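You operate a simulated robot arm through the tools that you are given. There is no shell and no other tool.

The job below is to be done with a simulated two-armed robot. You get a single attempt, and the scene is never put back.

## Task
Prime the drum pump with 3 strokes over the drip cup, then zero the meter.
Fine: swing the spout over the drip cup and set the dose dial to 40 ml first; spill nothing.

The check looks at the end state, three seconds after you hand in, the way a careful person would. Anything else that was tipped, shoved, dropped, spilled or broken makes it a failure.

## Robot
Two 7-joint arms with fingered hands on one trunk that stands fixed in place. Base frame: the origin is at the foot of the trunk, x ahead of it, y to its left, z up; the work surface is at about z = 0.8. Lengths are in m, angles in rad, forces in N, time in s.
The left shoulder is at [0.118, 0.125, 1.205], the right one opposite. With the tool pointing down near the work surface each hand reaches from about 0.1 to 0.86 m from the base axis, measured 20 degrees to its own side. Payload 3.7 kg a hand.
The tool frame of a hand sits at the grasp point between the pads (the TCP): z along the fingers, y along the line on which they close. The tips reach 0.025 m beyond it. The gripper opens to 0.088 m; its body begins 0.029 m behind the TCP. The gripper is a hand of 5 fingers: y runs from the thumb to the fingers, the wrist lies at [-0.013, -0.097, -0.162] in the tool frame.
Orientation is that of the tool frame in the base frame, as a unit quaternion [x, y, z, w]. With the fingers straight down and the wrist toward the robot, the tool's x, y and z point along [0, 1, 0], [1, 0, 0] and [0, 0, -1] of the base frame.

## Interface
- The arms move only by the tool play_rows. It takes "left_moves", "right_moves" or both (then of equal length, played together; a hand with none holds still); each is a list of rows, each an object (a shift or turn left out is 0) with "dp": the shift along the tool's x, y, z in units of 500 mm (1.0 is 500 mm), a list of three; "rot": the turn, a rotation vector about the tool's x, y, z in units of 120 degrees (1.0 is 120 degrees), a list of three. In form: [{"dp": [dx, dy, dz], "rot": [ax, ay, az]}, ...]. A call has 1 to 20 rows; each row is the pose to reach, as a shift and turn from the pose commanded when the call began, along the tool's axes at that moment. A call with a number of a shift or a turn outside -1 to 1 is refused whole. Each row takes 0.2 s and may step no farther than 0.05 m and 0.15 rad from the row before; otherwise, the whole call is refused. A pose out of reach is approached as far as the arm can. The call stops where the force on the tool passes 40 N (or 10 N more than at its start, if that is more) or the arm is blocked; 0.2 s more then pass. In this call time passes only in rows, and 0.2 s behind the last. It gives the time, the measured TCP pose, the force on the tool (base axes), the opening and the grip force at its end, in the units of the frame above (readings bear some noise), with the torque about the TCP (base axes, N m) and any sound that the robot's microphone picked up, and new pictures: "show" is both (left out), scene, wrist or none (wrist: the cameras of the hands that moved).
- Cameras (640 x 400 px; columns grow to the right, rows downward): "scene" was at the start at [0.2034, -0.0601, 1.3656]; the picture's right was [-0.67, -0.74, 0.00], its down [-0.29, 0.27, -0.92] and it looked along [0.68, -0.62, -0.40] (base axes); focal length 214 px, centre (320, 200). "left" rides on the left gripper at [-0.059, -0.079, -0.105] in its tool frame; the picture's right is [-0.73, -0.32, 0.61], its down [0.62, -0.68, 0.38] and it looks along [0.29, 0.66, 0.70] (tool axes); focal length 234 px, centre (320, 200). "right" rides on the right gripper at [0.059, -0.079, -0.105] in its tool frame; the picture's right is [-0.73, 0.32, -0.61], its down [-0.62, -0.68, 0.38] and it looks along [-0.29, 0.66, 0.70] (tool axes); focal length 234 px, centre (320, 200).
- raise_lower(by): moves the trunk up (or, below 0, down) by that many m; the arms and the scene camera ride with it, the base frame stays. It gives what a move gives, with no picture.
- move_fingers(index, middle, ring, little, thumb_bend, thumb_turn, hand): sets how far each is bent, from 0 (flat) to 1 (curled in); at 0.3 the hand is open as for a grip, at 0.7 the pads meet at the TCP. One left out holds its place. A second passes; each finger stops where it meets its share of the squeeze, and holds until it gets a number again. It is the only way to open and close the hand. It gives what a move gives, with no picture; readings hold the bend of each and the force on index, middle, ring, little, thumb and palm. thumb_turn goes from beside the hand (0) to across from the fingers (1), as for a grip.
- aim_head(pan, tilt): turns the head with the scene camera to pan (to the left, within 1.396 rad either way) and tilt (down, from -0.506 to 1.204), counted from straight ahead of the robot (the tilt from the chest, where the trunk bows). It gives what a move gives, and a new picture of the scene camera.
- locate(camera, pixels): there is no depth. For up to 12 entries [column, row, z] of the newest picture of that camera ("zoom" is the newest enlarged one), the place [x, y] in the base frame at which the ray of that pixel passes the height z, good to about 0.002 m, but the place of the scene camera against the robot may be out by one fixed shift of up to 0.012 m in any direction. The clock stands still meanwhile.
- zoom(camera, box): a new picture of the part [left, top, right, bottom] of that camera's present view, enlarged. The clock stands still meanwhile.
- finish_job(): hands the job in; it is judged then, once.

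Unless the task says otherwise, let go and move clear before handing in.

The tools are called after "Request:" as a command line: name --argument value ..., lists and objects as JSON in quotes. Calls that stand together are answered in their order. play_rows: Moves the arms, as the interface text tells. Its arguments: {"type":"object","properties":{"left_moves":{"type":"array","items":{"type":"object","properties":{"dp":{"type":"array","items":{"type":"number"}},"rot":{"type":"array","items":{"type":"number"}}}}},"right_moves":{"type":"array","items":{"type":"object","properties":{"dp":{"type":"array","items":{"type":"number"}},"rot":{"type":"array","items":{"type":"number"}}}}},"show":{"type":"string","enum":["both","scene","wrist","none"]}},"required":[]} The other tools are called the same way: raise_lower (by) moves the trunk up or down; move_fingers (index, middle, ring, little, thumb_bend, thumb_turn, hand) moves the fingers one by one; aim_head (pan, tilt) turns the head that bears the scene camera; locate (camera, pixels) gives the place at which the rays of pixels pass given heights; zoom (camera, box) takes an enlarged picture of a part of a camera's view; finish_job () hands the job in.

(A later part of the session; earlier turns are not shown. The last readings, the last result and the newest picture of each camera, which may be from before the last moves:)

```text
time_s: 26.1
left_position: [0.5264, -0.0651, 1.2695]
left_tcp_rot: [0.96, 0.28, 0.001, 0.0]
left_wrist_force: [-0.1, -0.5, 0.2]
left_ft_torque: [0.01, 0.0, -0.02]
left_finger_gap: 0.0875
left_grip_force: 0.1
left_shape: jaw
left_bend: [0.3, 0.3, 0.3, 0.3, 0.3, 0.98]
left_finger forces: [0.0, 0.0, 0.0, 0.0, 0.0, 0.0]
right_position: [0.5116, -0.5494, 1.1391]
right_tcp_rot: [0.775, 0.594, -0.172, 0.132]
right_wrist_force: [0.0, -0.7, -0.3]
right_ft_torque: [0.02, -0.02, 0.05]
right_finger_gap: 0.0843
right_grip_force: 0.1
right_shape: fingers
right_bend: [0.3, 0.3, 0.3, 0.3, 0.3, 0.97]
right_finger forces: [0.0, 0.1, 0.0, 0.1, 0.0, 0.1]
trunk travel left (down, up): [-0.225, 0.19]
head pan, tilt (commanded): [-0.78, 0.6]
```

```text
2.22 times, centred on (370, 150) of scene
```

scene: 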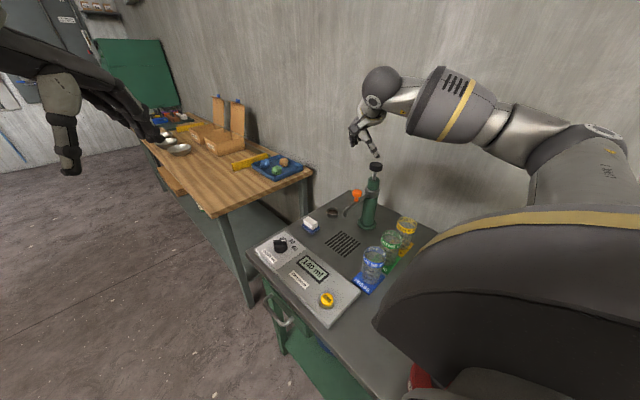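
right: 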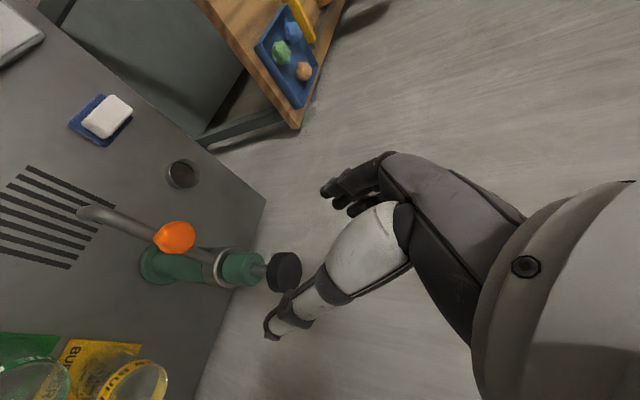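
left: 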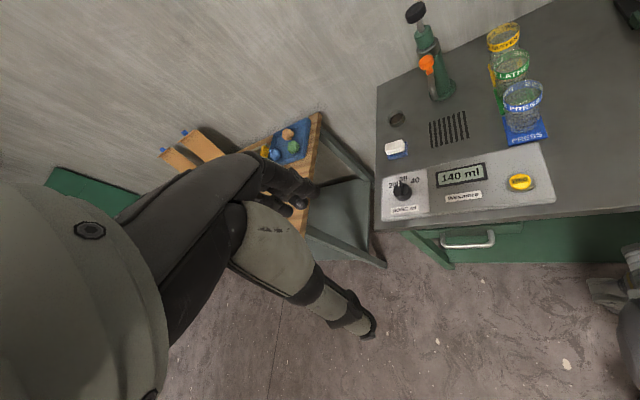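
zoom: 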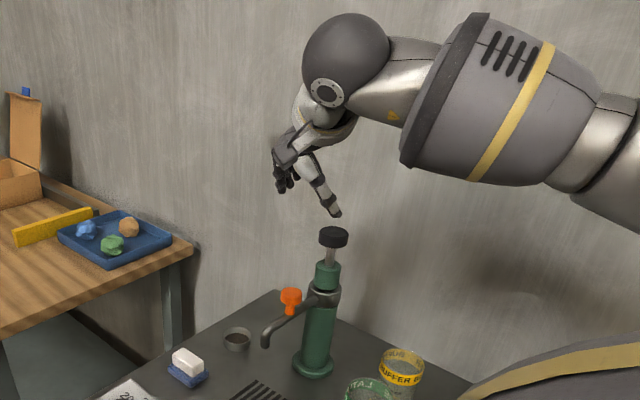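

The tool axis leans toward the pump as planned, and the cap (175,237 in the right view) is below the hand. I'll check where the thumb and finger tips actually are relative to the TCP.

Request:
zoom --camera "scene" --box '[330, 90, 410, 170]'

Request:
locate --camera "scene" --pixels '[[376.8, 155.4, 1.1], [376.8, 155.4, 1.12], [352, 140, 1.1], [352, 140, 1.12]]'

Request:
zoom --camera "right" --box '[40, 140, 360, 380]'

```text
5.00 times, centred on (370, 130) of scene
```

zoom: 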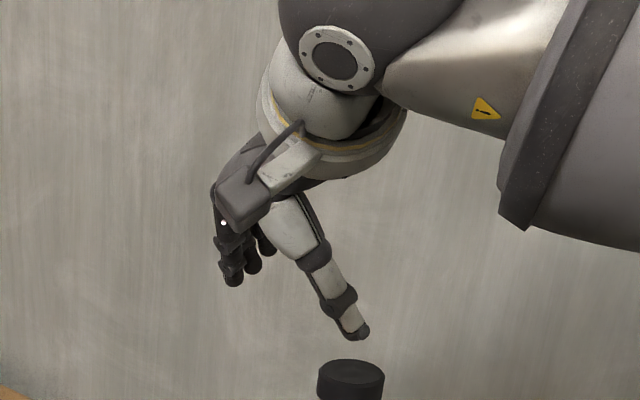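

```text
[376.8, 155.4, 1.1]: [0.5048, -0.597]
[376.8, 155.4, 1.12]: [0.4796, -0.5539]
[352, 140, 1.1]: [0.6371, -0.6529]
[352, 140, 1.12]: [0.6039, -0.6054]
```

```text
1.67 times, centred on (200, 260) of right
```

zoom: 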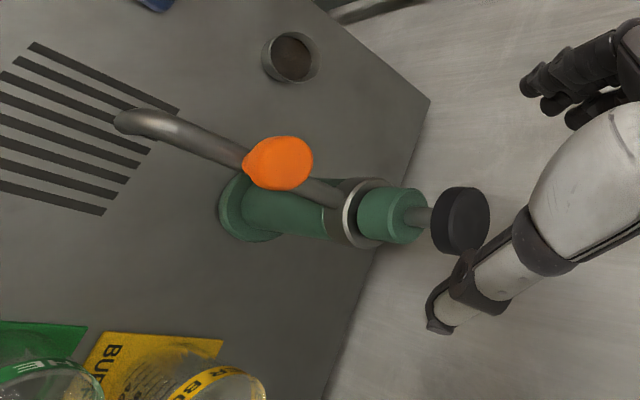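

The thumb tip lies close to the tool's x = 0, so the cap should sit centred between the pads. I'll descend vertically in two stages, checking clearance to the pump knob.

Request:
play_rows --right_moves '[{"dp": [0.023, 0, 0.049]}, {"dp": [0.046, 0, 0.099]}, {"dp": [0.069, 0, 0.148]}, {"dp": [0.092, 0, 0.198]}]' --show "both"

Request:
zoom --camera "left" --box '[370, 0, 490, 100]'

Request:
zoom --camera "scene" --box '[310, 110, 420, 220]'

Request:
zoom --camera "right" --box '[140, 140, 400, 360]'

```text
time_s: 27.1
left_position: [0.5272, -0.0636, 1.2694]
left_tcp_rot: [0.96, 0.279, 0.0, 0.0]
left_wrist_force: [0.5, -0.4, -0.3]
left_ft_torque: [-0.01, -0.01, -0.04]
left_finger_gap: 0.0877
left_grip_force: 0.2
left_shape: jaw
left_bend: [0.3, 0.3, 0.3, 0.3, 0.3, 0.98]
left_finger forces: [0.0, 0.1, 0.0, 0.0, 0.0, 0.0]
right_position: [0.5128, -0.5499, 1.0297]
right_tcp_rot: [0.775, 0.594, -0.172, 0.132]
right_wrist_force: [0.4, -1.0, 0.4]
right_ft_torque: [0.0, -0.01, -0.04]
right_finger_gap: 0.0845
right_grip_force: 0.1
right_shape: fingers
right_bend: [0.3, 0.3, 0.3, 0.3, 0.3, 0.97]
right_finger forces: [0.0, 0.1, 0.0, 0.0, 0.0, 0.0]
trunk travel left (down, up): [-0.225, 0.19]
head pan, tilt (commanded): [-0.78, 0.6]
```

scene: 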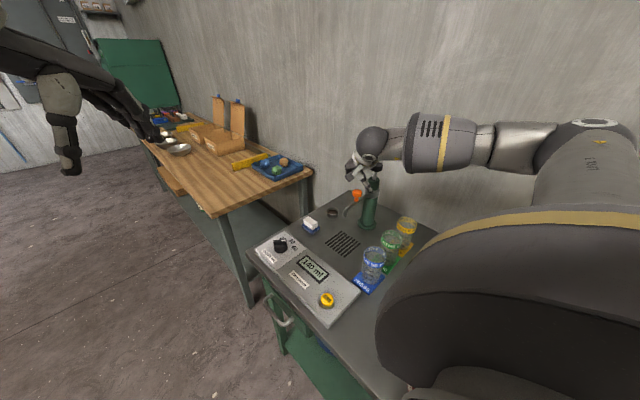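
right: 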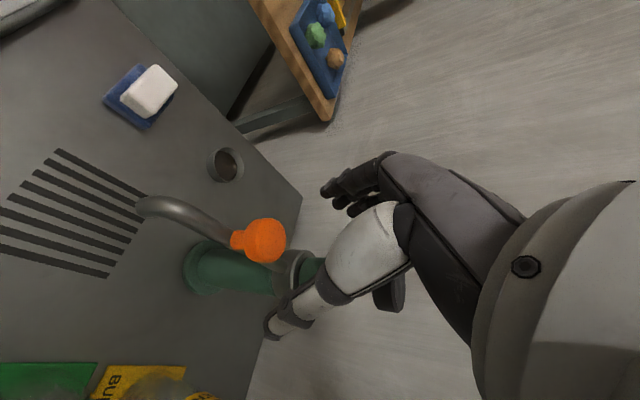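

```text
4.00 times, centred on (430, 50) of left
```

zoom: 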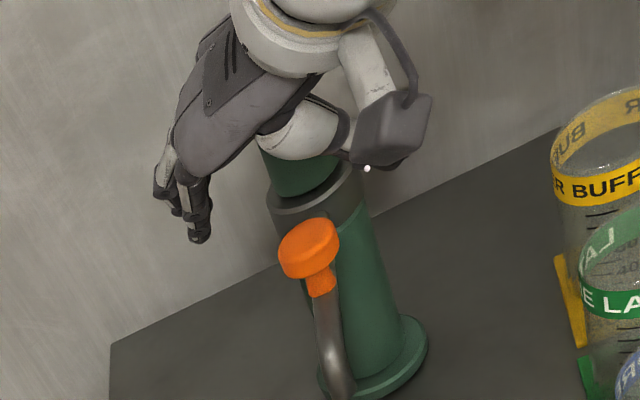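

```text
3.64 times, centred on (365, 165) of scene
```

zoom: 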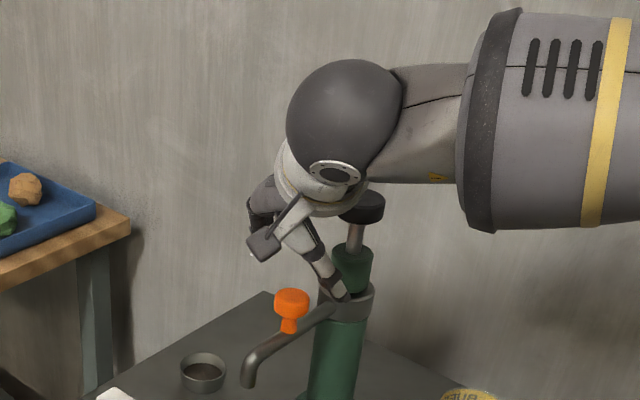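

```text
1.82 times, centred on (270, 250) of right
```

zoom: 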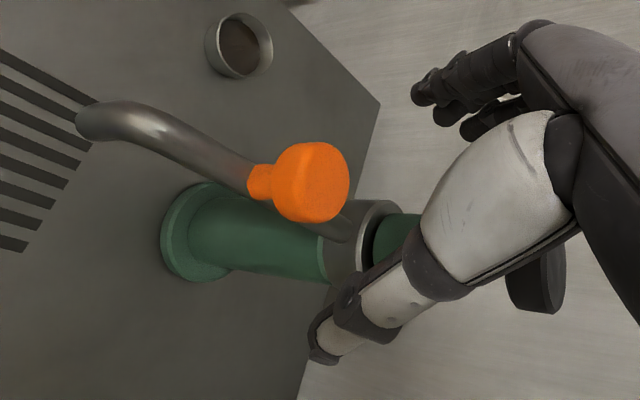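

The cap lines up with the grasp point to within about 3 mm. I'll descend the rest slowly, to z ≈ 0.977.

Request:
play_rows --right_moves '[{"dp": [0.011, 0, 0.024]}, {"dp": [0.022, 0, 0.048]}, {"dp": [0.034, 0, 0.072]}, {"dp": [0.045, 0, 0.096]}]' --show "both"

Request:
zoom --camera "left" --box '[370, 0, 490, 100]'

Request:
zoom --camera "scene" --box '[310, 130, 420, 240]'

Request:
zoom --camera "right" --box '[140, 140, 400, 360]'

```text
time_s: 28.1
left_position: [0.5266, -0.0643, 1.2684]
left_tcp_rot: [0.96, 0.28, 0.0, 0.0]
left_wrist_force: [-0.2, 0.7, -0.3]
left_ft_torque: [0.01, -0.04, 0.0]
left_finger_gap: 0.0877
left_grip_force: 0.0
left_shape: jaw
left_bend: [0.3, 0.3, 0.3, 0.3, 0.3, 0.98]
left_finger forces: [0.0, 0.0, 0.1, 0.1, 0.1, 0.1]
right_position: [0.5125, -0.5485, 0.975]
right_tcp_rot: [0.775, 0.593, -0.172, 0.131]
right_wrist_force: [0.2, -0.7, -0.3]
right_ft_torque: [0.04, 0.0, 0.01]
right_finger_gap: 0.0845
right_grip_force: 0.0
right_shape: fingers
right_bend: [0.3, 0.3, 0.3, 0.3, 0.3, 0.97]
right_finger forces: [0.1, 0.0, 0.0, 0.0, 0.1, 0.0]
trunk travel left (down, up): [-0.225, 0.19]
head pan, tilt (commanded): [-0.78, 0.6]
```

scene: 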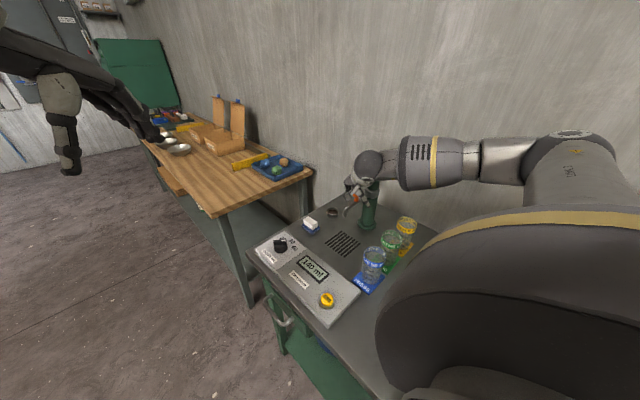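
right: 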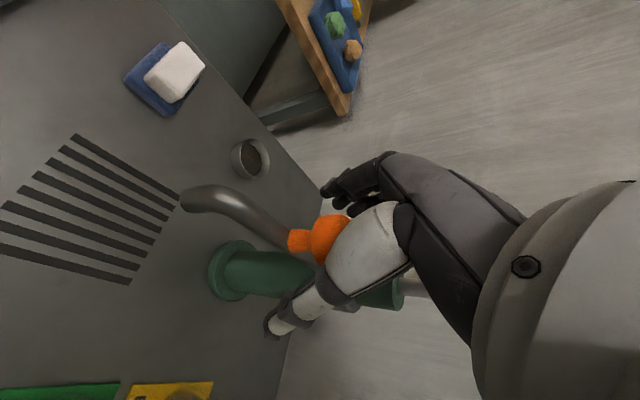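

```text
4.00 times, centred on (430, 50) of left
```

zoom: 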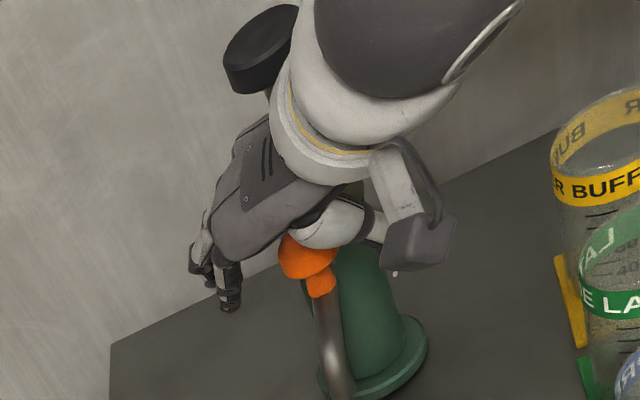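

```text
3.64 times, centred on (365, 185) of scene
```

zoom: 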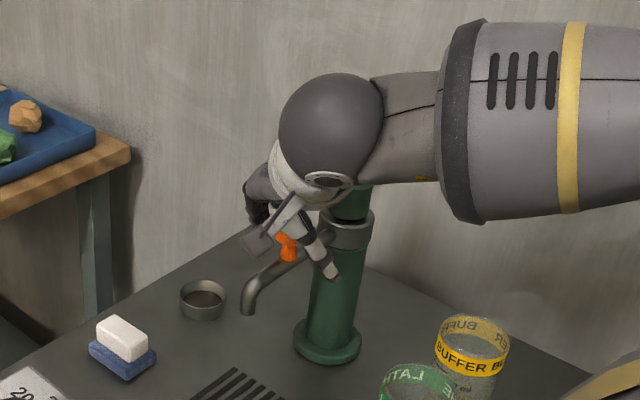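

```text
1.82 times, centred on (270, 250) of right
```

zoom: 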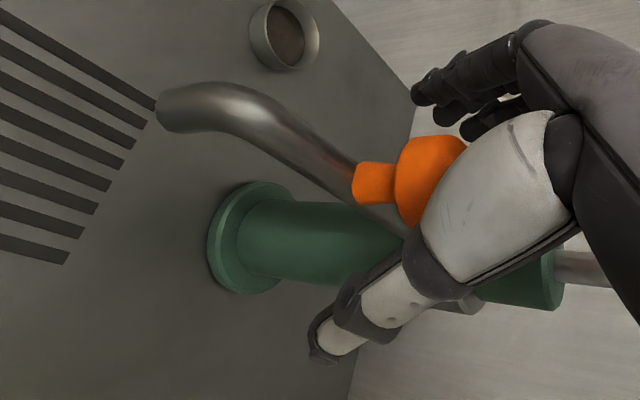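

The orange cap sits right at the grasp point with no contact yet. I'll close loosely around it to form a cage.

Request:
move_fingers --hand "right" --index 0.52 --middle 0.52 --ring 0.45 --little 0.4 --thumb_bend 0.52

Request:
zoom --camera "right" --box '[140, 140, 400, 360]'

Request:
zoom --camera "left" --box '[370, 0, 490, 100]'

Request:
zoom --camera "scene" --box '[310, 130, 420, 240]'

```text
time_s: 29.1
left_position: [0.5283, -0.0652, 1.2696]
left_tcp_rot: [0.96, 0.278, 0.0, 0.0]
left_wrist_force: [-0.6, -0.5, 0.0]
left_ft_torque: [0.0, -0.01, 0.0]
left_finger_gap: 0.0877
left_grip_force: 0.1
left_shape: jaw
left_bend: [0.3, 0.3, 0.3, 0.3, 0.3, 0.98]
left_finger forces: [0.0, 0.0, 0.1, 0.1, 0.0, 0.0]
right_position: [0.5135, -0.5507, 0.9757]
right_tcp_rot: [0.775, 0.594, -0.171, 0.131]
right_wrist_force: [-0.3, 0.9, -0.9]
right_ft_torque: [0.01, 0.0, -0.01]
right_finger_gap: 0.0378
right_grip_force: 0.0
right_shape: fingers
right_bend: [0.52, 0.52, 0.45, 0.4, 0.52, 0.97]
right_finger forces: [0.1, 0.0, 0.0, 0.0, 0.1, 0.0]
trunk travel left (down, up): [-0.225, 0.19]
head pan, tilt (commanded): [-0.78, 0.6]
```

```text
1.82 times, centred on (270, 250) of right
```

zoom: 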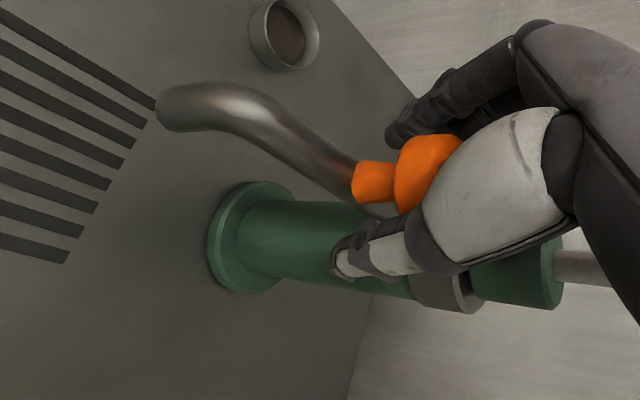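

```text
4.00 times, centred on (430, 50) of left
```

zoom: 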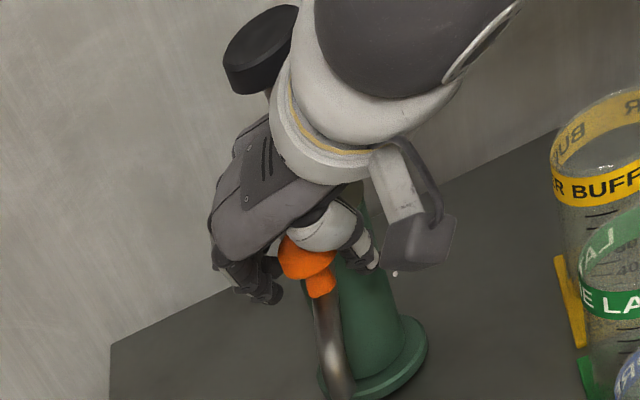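

```text
3.64 times, centred on (365, 185) of scene
```

zoom: 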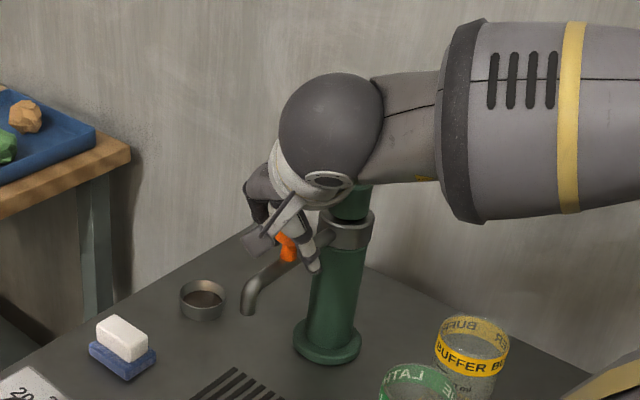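

The cap and stem are loosely enclosed (gap 38 mm, no force). I'll swing clockwise about the pump axis, first about 39°, then look.

Request:
play_rows --right_moves '[{"dp": [0.0066, 0.0109, -0.0031], "rot": [0.0085, 0, 0.0181]}, {"dp": [0.0136, 0.0258, -0.0064], "rot": [0.019, 0, 0.0408]}, {"dp": [0.0141, 0.0416, -0.0066], "rot": [0.0296, 0, 0.0634]}, {"dp": [0.0133, 0.0576, -0.0062], "rot": [0.0401, 0, 0.0861]}, {"dp": [0.0114, 0.0733, -0.0053], "rot": [0.0507, 0, 0.1088]}, {"dp": [0.0082, 0.0887, -0.0038], "rot": [0.0613, 0, 0.1314]}, {"dp": [0.0036, 0.1037, -0.0017], "rot": [0.0718, 0, 0.1541]}, {"dp": [-0.0021, 0.1183, 0.001], "rot": [0.0824, 0, 0.1767]}]' --show "both"

Request:
zoom --camera "left" --box '[360, 0, 500, 130]'

Request:
zoom --camera "scene" --box '[300, 130, 410, 240]'

Request:
zoom --camera "right" --box '[140, 140, 400, 360]'

```text
time_s: 30.9
left_position: [0.5261, -0.0643, 1.2686]
left_tcp_rot: [0.96, 0.279, 0.0, 0.0]
left_wrist_force: [0.1, -0.3, -0.1]
left_ft_torque: [0.0, 0.01, 0.03]
left_finger_gap: 0.0877
left_grip_force: 0.2
left_shape: jaw
left_bend: [0.3, 0.3, 0.3, 0.3, 0.3, 0.98]
left_finger forces: [0.0, 0.1, 0.0, 0.1, 0.1, 0.0]
right_position: [0.5702, -0.5665, 0.9763]
right_tcp_rot: [0.88, 0.423, -0.195, 0.094]
right_wrist_force: [0.0, 1.1, 0.2]
right_ft_torque: [-0.02, 0.02, -0.02]
right_finger_gap: 0.038
right_grip_force: 0.1
right_shape: fingers
right_bend: [0.52, 0.52, 0.45, 0.4, 0.52, 0.97]
right_finger forces: [0.0, 0.0, 0.0, 0.0, 0.3, 0.1]
trunk travel left (down, up): [-0.225, 0.19]
head pan, tilt (commanded): [-0.78, 0.6]
```

scene: 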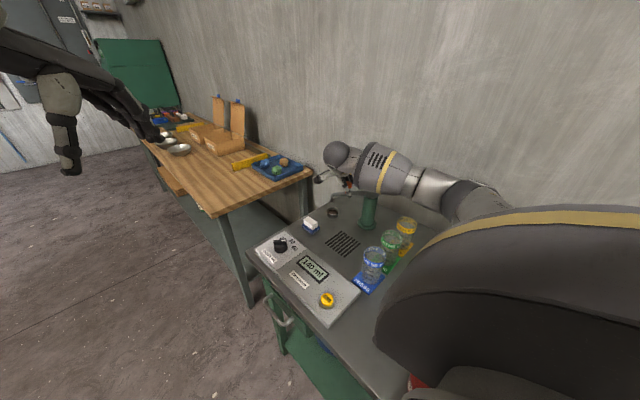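
right: 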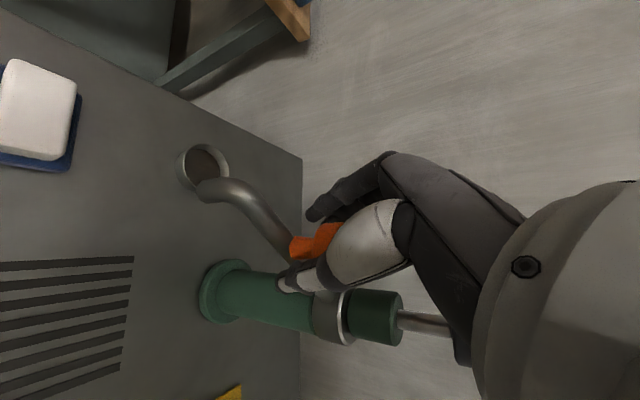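

```text
3.08 times, centred on (430, 65) of left
```

zoom: 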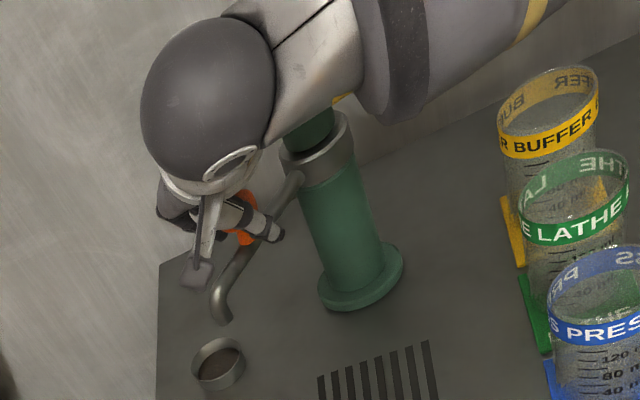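

```text
3.64 times, centred on (355, 185) of scene
```

zoom: 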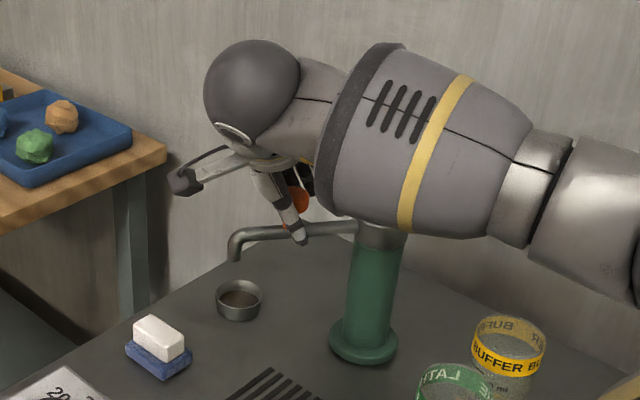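

```text
1.82 times, centred on (270, 250) of right
```

zoom: 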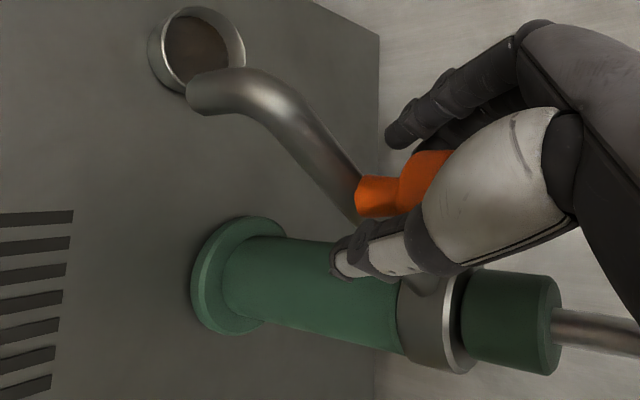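

The spout follows the hand: its tip at left-zoom pixel (222,318) is now approaching the cup at (217,365). I'll locate the tip to find the remaining angle.

Request:
locate --camera "left" --pixels '[[398.2, 103.3, 0.9], [398.2, 103.3, 0.912], [396.5, 117.5, 0.82]]'

Request:
locate --camera "scene" --pixels '[[331.1, 203.2, 0.9], [331.1, 203.2, 0.912], [332.5, 210.5, 0.82]]'

Request:
locate --camera "right" --pixels '[[208, 193, 0.9], [208, 193, 0.912], [203, 164, 0.82]]'

```text
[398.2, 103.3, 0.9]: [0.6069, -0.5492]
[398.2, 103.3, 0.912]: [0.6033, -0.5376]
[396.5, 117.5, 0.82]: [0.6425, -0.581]
```

```text
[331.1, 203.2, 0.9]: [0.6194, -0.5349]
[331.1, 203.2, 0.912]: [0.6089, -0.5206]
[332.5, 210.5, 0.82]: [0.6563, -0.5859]
```

```text
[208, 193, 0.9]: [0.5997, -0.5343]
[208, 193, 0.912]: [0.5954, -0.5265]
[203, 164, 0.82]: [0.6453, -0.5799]
```

The tip is at about 45° and the cup lies at about 22°. I'll swing another 20° and look again.

Request:
play_rows --right_moves '[{"dp": [-0.0011, 0.0158, 0.0005], "rot": [0.0106, 0, 0.0227]}, {"dp": [-0.0037, 0.0316, 0.0017], "rot": [0.0211, 0, 0.0453]}, {"dp": [-0.0072, 0.0469, 0.0033], "rot": [0.0317, 0, 0.068]}, {"dp": [-0.0121, 0.062, 0.0056], "rot": [0.0423, 0, 0.0906]}]' --show "both"

Request:
zoom --camera "left" --box '[370, 50, 450, 130]'

Request:
zoom --camera "scene" --box '[300, 160, 380, 240]'

Request:
zoom --camera "right" --box '[140, 100, 400, 320]'

```text
time_s: 31.9
left_position: [0.5273, -0.0651, 1.2688]
left_tcp_rot: [0.96, 0.279, 0.0, 0.0]
left_wrist_force: [-0.4, 0.1, -0.2]
left_ft_torque: [0.02, -0.01, 0.03]
left_finger_gap: 0.0875
left_grip_force: 0.0
left_shape: jaw
left_bend: [0.3, 0.3, 0.3, 0.3, 0.3, 0.98]
left_finger forces: [0.0, 0.1, 0.1, 0.0, 0.1, 0.1]
right_position: [0.5922, -0.591, 0.9769]
right_tcp_rot: [0.919, 0.329, -0.204, 0.072]
right_wrist_force: [1.1, 0.1, -0.1]
right_ft_torque: [0.05, 0.0, -0.04]
right_finger_gap: 0.038
right_grip_force: 0.3
right_shape: fingers
right_bend: [0.52, 0.52, 0.45, 0.4, 0.52, 0.97]
right_finger forces: [0.0, 0.1, 0.0, 0.0, 0.4, 0.1]
trunk travel left (down, up): [-0.225, 0.19]
head pan, tilt (commanded): [-0.78, 0.6]
```

scene: 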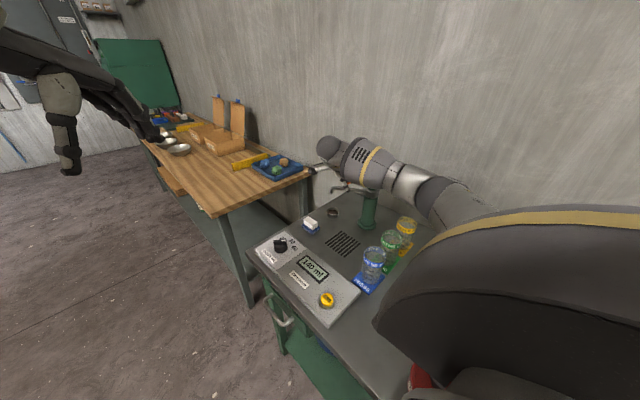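
right: 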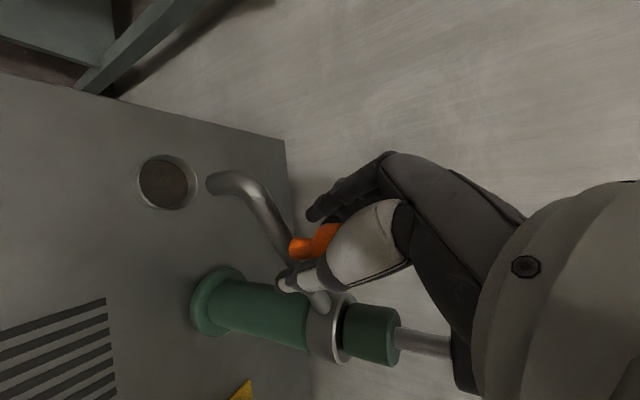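

```text
5.00 times, centred on (410, 90) of left
```

zoom: 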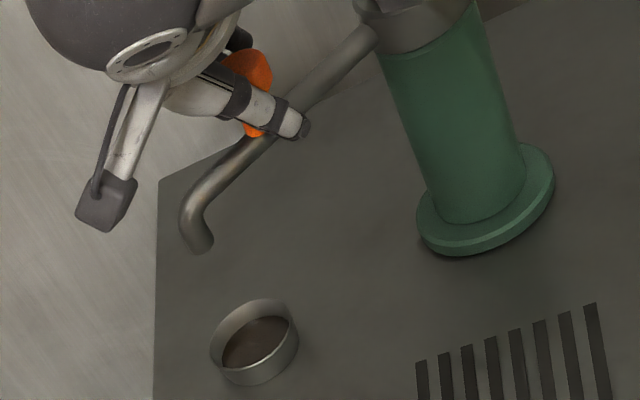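

```text
5.00 times, centred on (340, 200) of scene
```

zoom: 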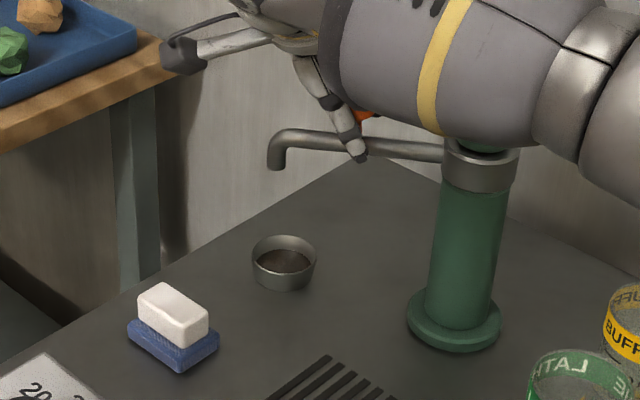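

```text
1.82 times, centred on (270, 210) of right
```

zoom: 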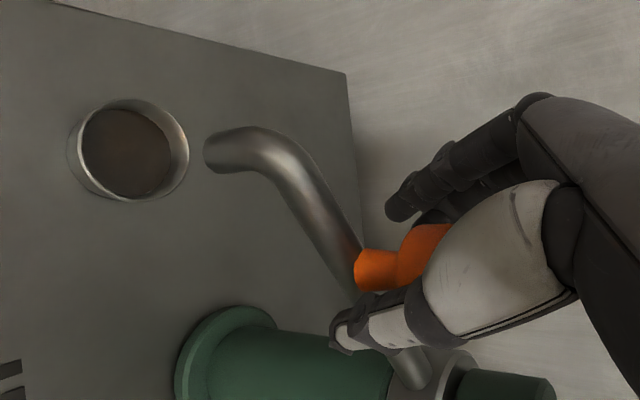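

Request:
locate --camera "left" --pixels '[[386.4, 99, 0.9], [386.4, 99, 0.912], [386.4, 99, 0.925], [401, 118.5, 0.82]]'

Request:
locate --camera "scene" --pixels '[[331.4, 193, 0.9], [331.4, 193, 0.912], [331.4, 193, 0.925], [332.8, 210.8, 0.82]]'

Request:
locate --camera "right" --pixels '[[209.6, 186, 0.9], [209.6, 186, 0.912], [209.6, 186, 0.925], [163, 183, 0.82], [163, 183, 0.81]]'

```text
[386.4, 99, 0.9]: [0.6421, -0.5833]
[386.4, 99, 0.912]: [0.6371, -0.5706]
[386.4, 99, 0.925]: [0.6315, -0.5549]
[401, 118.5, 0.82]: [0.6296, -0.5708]
```

```text
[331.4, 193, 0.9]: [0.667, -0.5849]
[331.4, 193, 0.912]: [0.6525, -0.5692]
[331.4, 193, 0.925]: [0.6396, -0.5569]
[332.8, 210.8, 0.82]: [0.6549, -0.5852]
```

```text
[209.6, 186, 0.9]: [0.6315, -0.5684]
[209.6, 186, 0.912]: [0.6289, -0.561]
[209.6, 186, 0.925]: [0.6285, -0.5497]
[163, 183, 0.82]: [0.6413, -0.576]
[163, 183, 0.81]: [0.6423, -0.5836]
```

The tip is at about 27°, so some 5° remain to the cup's centre at 22°. I'll nudge it the rest of the way.

Request:
play_rows --right_moves '[{"dp": [-0.0015, 0.0077, 0.0007], "rot": [0.0053, 0, 0.0113]}, {"dp": [-0.0033, 0.0154, 0.0015], "rot": [0.0106, 0, 0.0227]}]' --show "both"

Request:
zoom --camera "left" --box '[370, 50, 450, 130]'

Request:
zoom --camera "scene" --box '[300, 160, 380, 240]'

Request:
zoom --camera "right" --box '[140, 100, 400, 320]'

```text
time_s: 32.5
left_position: [0.5266, -0.0645, 1.2686]
left_tcp_rot: [0.96, 0.279, 0.001, -0.001]
left_wrist_force: [0.6, 0.4, 1.0]
left_ft_torque: [-0.03, -0.01, 0.0]
left_finger_gap: 0.0876
left_grip_force: 0.0
left_shape: jaw
left_bend: [0.3, 0.3, 0.3, 0.3, 0.3, 0.98]
left_finger forces: [0.1, 0.1, 0.0, 0.1, 0.0, 0.0]
right_position: [0.5936, -0.5996, 0.9751]
right_tcp_rot: [0.927, 0.305, -0.206, 0.068]
right_wrist_force: [0.1, 0.0, -0.4]
right_ft_torque: [0.01, 0.01, -0.02]
right_finger_gap: 0.038
right_grip_force: 0.5
right_shape: fingers
right_bend: [0.52, 0.52, 0.45, 0.4, 0.52, 0.97]
right_finger forces: [0.0, 0.1, 0.1, 0.0, 0.3, 0.1]
trunk travel left (down, up): [-0.225, 0.19]
head pan, tilt (commanded): [-0.78, 0.6]
```

scene: 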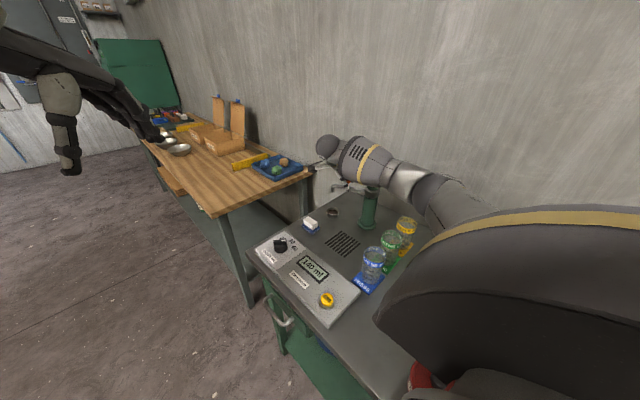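
right: 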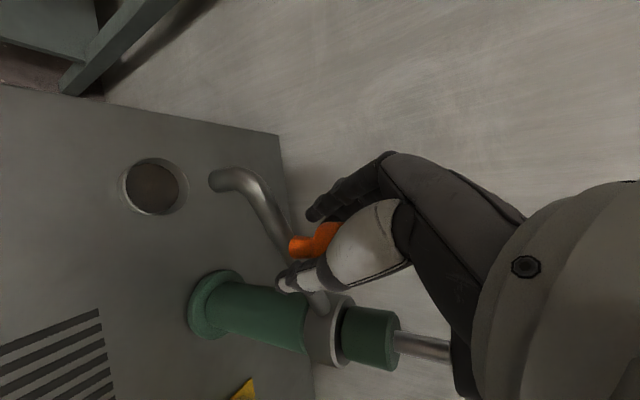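

```text
5.00 times, centred on (410, 90) of left
```

zoom: 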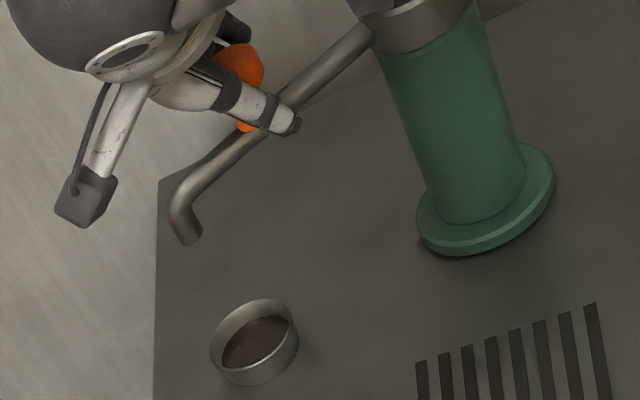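

```text
5.00 times, centred on (340, 200) of scene
```

zoom: 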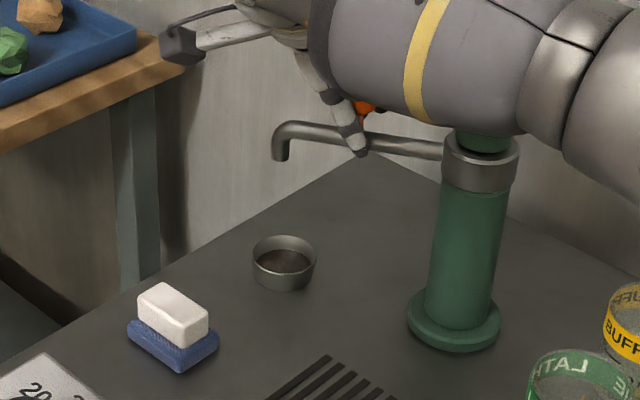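

```text
1.82 times, centred on (270, 210) of right
```

zoom: 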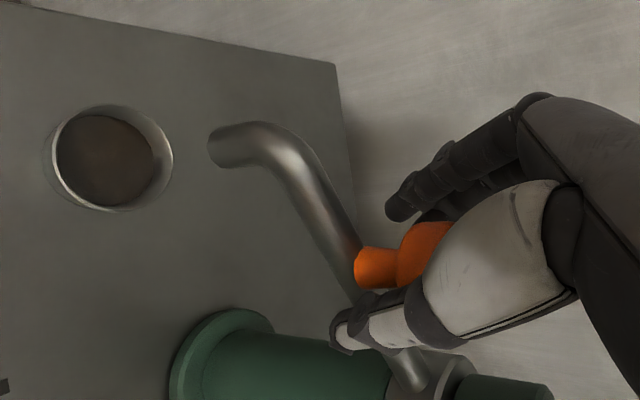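

Request:
locate --camera "left" --pixels '[[384, 97.4, 0.9], [384, 97.4, 0.91], [384, 97.4, 0.92], [396.6, 117.2, 0.82], [397.5, 121.5, 0.8]]'

Request:
locate --camera "scene" --pixels '[[332.2, 191.6, 0.9], [332.2, 191.6, 0.91], [332.2, 191.6, 0.92], [332.8, 210.8, 0.82], [332.8, 214.5, 0.8]]'

Request:
locate --camera "right" --pixels '[[211, 181, 0.9], [211, 181, 0.91], [211, 181, 0.92], [154.5, 186.5, 0.82], [154.5, 186.5, 0.825]]'

```text
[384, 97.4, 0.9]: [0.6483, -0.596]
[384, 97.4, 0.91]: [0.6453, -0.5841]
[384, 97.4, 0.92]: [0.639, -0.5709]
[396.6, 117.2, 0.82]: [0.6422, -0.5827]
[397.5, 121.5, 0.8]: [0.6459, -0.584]
```

```text
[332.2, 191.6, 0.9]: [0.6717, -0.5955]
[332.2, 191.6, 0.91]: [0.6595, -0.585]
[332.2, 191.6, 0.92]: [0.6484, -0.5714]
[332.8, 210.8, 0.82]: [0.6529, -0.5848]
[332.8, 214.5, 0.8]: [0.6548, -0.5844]
```

```text
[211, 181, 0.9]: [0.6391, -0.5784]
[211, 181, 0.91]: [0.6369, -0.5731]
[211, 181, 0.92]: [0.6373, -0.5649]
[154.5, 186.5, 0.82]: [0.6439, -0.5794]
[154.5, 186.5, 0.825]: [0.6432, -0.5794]
```

Comparing radii before and after the swing shows the tip is actually higher (z ≈ 0.928), which puts it at (0.637, -0.560), about 9° short of the cup's centre. I'll swing 8° more and re-measure.

Request:
play_rows --right_moves '[{"dp": [-0.0028, 0.0122, 0.0013], "rot": [0.0085, 0, 0.0181]}, {"dp": [-0.0064, 0.0244, 0.003], "rot": [0.0169, 0, 0.0363]}]' --show "both"

Request:
zoom --camera "left" --box '[370, 50, 450, 130]'

Request:
zoom --camera "scene" --box '[300, 160, 380, 240]'

Request:
zoom --camera "right" --box '[100, 100, 360, 320]'

```text
time_s: 33.1
left_position: [0.5279, -0.0659, 1.2686]
left_tcp_rot: [0.96, 0.279, 0.0, -0.001]
left_wrist_force: [-0.7, 0.3, 0.3]
left_ft_torque: [0.04, 0.02, 0.0]
left_finger_gap: 0.0876
left_grip_force: 0.1
left_shape: jaw
left_bend: [0.3, 0.3, 0.3, 0.3, 0.3, 0.98]
left_finger forces: [0.0, 0.0, 0.0, 0.1, 0.0, 0.0]
right_position: [0.5998, -0.6103, 0.9757]
right_tcp_rot: [0.939, 0.266, -0.208, 0.058]
right_wrist_force: [-0.4, 0.0, 0.3]
right_ft_torque: [-0.01, -0.01, -0.02]
right_finger_gap: 0.0379
right_grip_force: 0.3
right_shape: fingers
right_bend: [0.52, 0.52, 0.45, 0.4, 0.52, 0.97]
right_finger forces: [0.1, 0.0, 0.0, 0.1, 0.6, 0.0]
trunk travel left (down, up): [-0.225, 0.19]
head pan, tilt (commanded): [-0.78, 0.6]
```

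scene: 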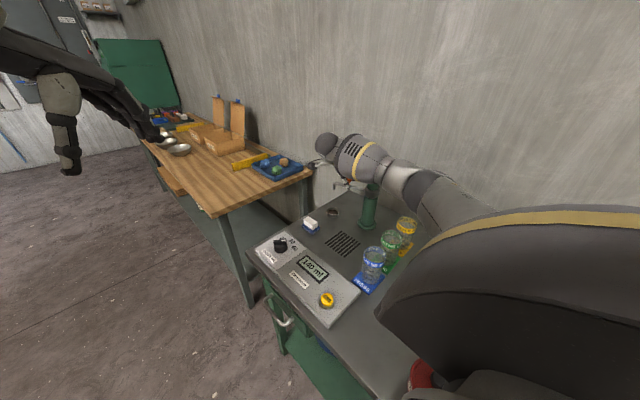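
right: 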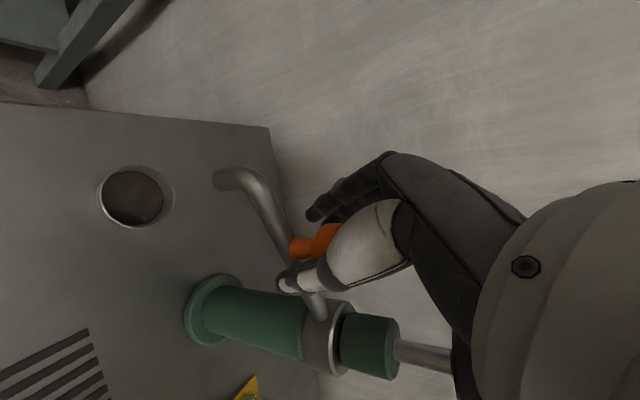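

```text
5.00 times, centred on (410, 90) of left
```

zoom: 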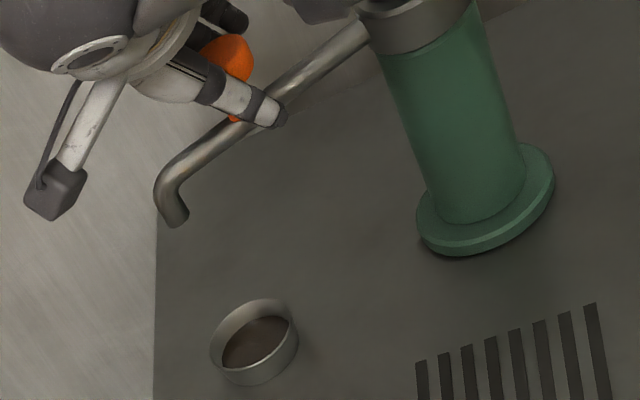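

```text
5.00 times, centred on (340, 200) of scene
```

zoom: 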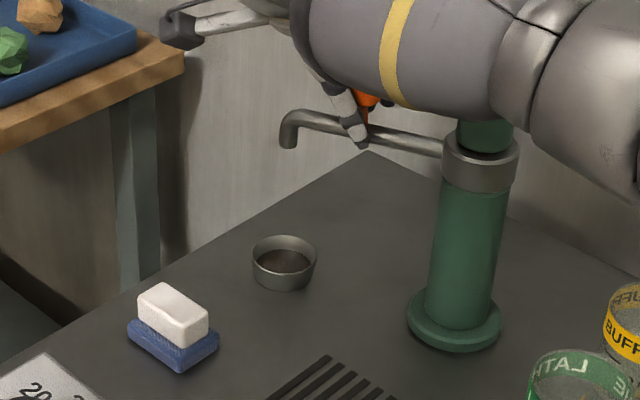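

```text
1.82 times, centred on (230, 210) of right
```

zoom: 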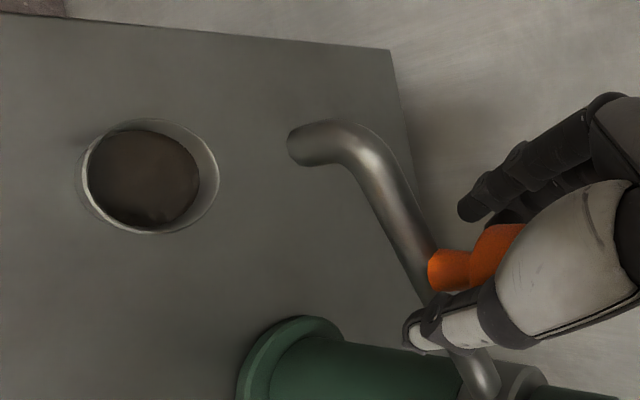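

Request:
locate --camera "left" --pixels '[[381, 94.6, 0.91], [381, 94.6, 0.92], [381, 94.6, 0.93]]'

Request:
locate --camera "scene" --pixels '[[333.8, 188.8, 0.91], [333.8, 188.8, 0.92], [333.8, 188.8, 0.93], [333, 210.8, 0.82]]'

Request:
locate --camera "right" --pixels '[[215, 181, 0.91], [215, 181, 0.92], [215, 181, 0.93], [135.5, 198, 0.82], [135.5, 198, 0.825], [130, 200, 0.81]]'

```text
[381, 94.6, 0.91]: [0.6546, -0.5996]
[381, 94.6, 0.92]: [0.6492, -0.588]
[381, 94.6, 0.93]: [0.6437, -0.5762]
```

```text
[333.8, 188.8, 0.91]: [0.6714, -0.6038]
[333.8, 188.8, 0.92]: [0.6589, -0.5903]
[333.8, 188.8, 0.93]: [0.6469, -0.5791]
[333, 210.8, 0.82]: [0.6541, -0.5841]
```

```text
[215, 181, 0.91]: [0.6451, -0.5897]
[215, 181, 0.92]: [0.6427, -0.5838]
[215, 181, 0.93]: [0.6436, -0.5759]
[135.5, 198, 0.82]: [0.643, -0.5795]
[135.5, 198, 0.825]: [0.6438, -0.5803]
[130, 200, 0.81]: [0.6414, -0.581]
```

All three cameras now put the tip at about (0.6435, -0.578), within 5 mm of the cup's centre (0.643, -0.582). I'll open the fingers and lift straight up off the cap.

Request:
move_fingers --hand "right" --index 0.3 --middle 0.3 --ring 0.3 --little 0.3 --thumb_bend 0.3

Request:
play_rows --right_moves '[{"dp": [-0.017, 0, -0.036]}, {"dp": [-0.042, 0, -0.09]}, {"dp": [-0.068, 0, -0.145]}, {"dp": [-0.101, 0, -0.217]}, {"dp": [-0.135, 0, -0.29]}]' --show "both"

Request:
zoom --camera "left" --box '[360, 0, 480, 130]'

Request:
zoom --camera "scene" --box '[300, 130, 410, 240]'

```text
time_s: 34.1
left_position: [0.5273, -0.0651, 1.2696]
left_tcp_rot: [0.96, 0.279, 0.001, 0.0]
left_wrist_force: [0.5, -1.1, 0.0]
left_ft_torque: [-0.01, 0.0, 0.01]
left_finger_gap: 0.0875
left_grip_force: 0.0
left_shape: jaw
left_bend: [0.3, 0.3, 0.3, 0.3, 0.3, 0.98]
left_finger forces: [0.1, 0.0, 0.1, 0.0, 0.1, 0.1]
right_position: [0.5996, -0.6106, 0.9768]
right_tcp_rot: [0.939, 0.267, -0.208, 0.059]
right_wrist_force: [-0.1, -0.3, -0.7]
right_ft_torque: [0.02, 0.0, -0.03]
right_finger_gap: 0.0845
right_grip_force: 0.1
right_shape: fingers
right_bend: [0.3, 0.3, 0.3, 0.3, 0.3, 0.97]
right_finger forces: [0.0, 0.0, 0.0, 0.1, 0.1, 0.1]
trunk travel left (down, up): [-0.225, 0.19]
head pan, tilt (commanded): [-0.78, 0.6]
```

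```text
time_s: 35.3
left_position: [0.5268, -0.065, 1.2698]
left_tcp_rot: [0.96, 0.28, 0.0, -0.001]
left_wrist_force: [0.4, 0.1, 0.7]
left_ft_torque: [-0.02, -0.01, 0.0]
left_finger_gap: 0.0874
left_grip_force: 0.1
left_shape: jaw
left_bend: [0.3, 0.3, 0.3, 0.3, 0.3, 0.98]
left_finger forces: [0.1, 0.0, 0.1, 0.0, 0.0, 0.0]
right_position: [0.5977, -0.612, 1.1388]
right_tcp_rot: [0.939, 0.265, -0.209, 0.06]
right_wrist_force: [-0.3, -0.5, 0.5]
right_ft_torque: [0.01, 0.01, -0.01]
right_finger_gap: 0.0843
right_grip_force: 0.1
right_shape: fingers
right_bend: [0.3, 0.3, 0.3, 0.3, 0.3, 0.97]
right_finger forces: [0.0, 0.0, 0.1, 0.0, 0.0, 0.1]
trunk travel left (down, up): [-0.225, 0.19]
head pan, tilt (commanded): [-0.78, 0.6]
```

scene: 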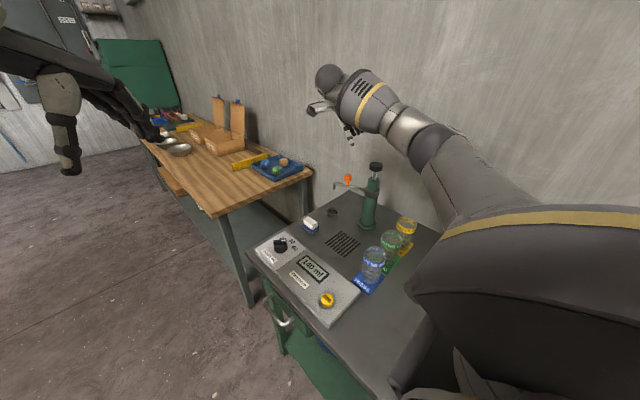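
right: 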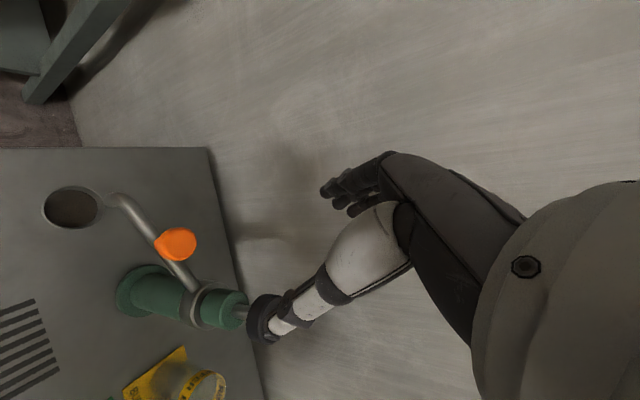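

```text
3.08 times, centred on (420, 65) of left
```

zoom: 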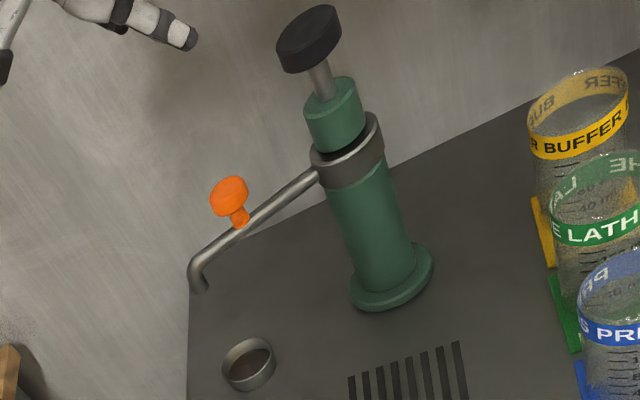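

```text
3.64 times, centred on (355, 185) of scene
```

zoom: 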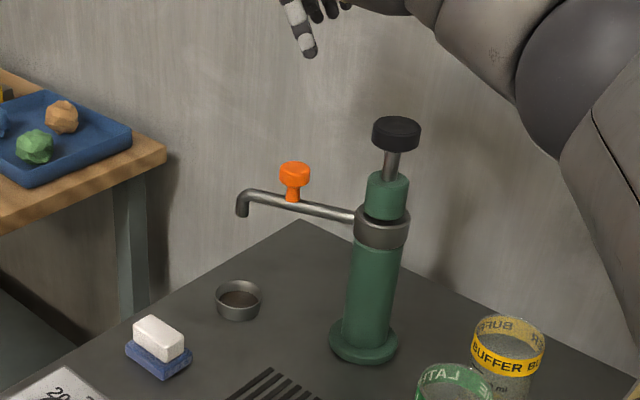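

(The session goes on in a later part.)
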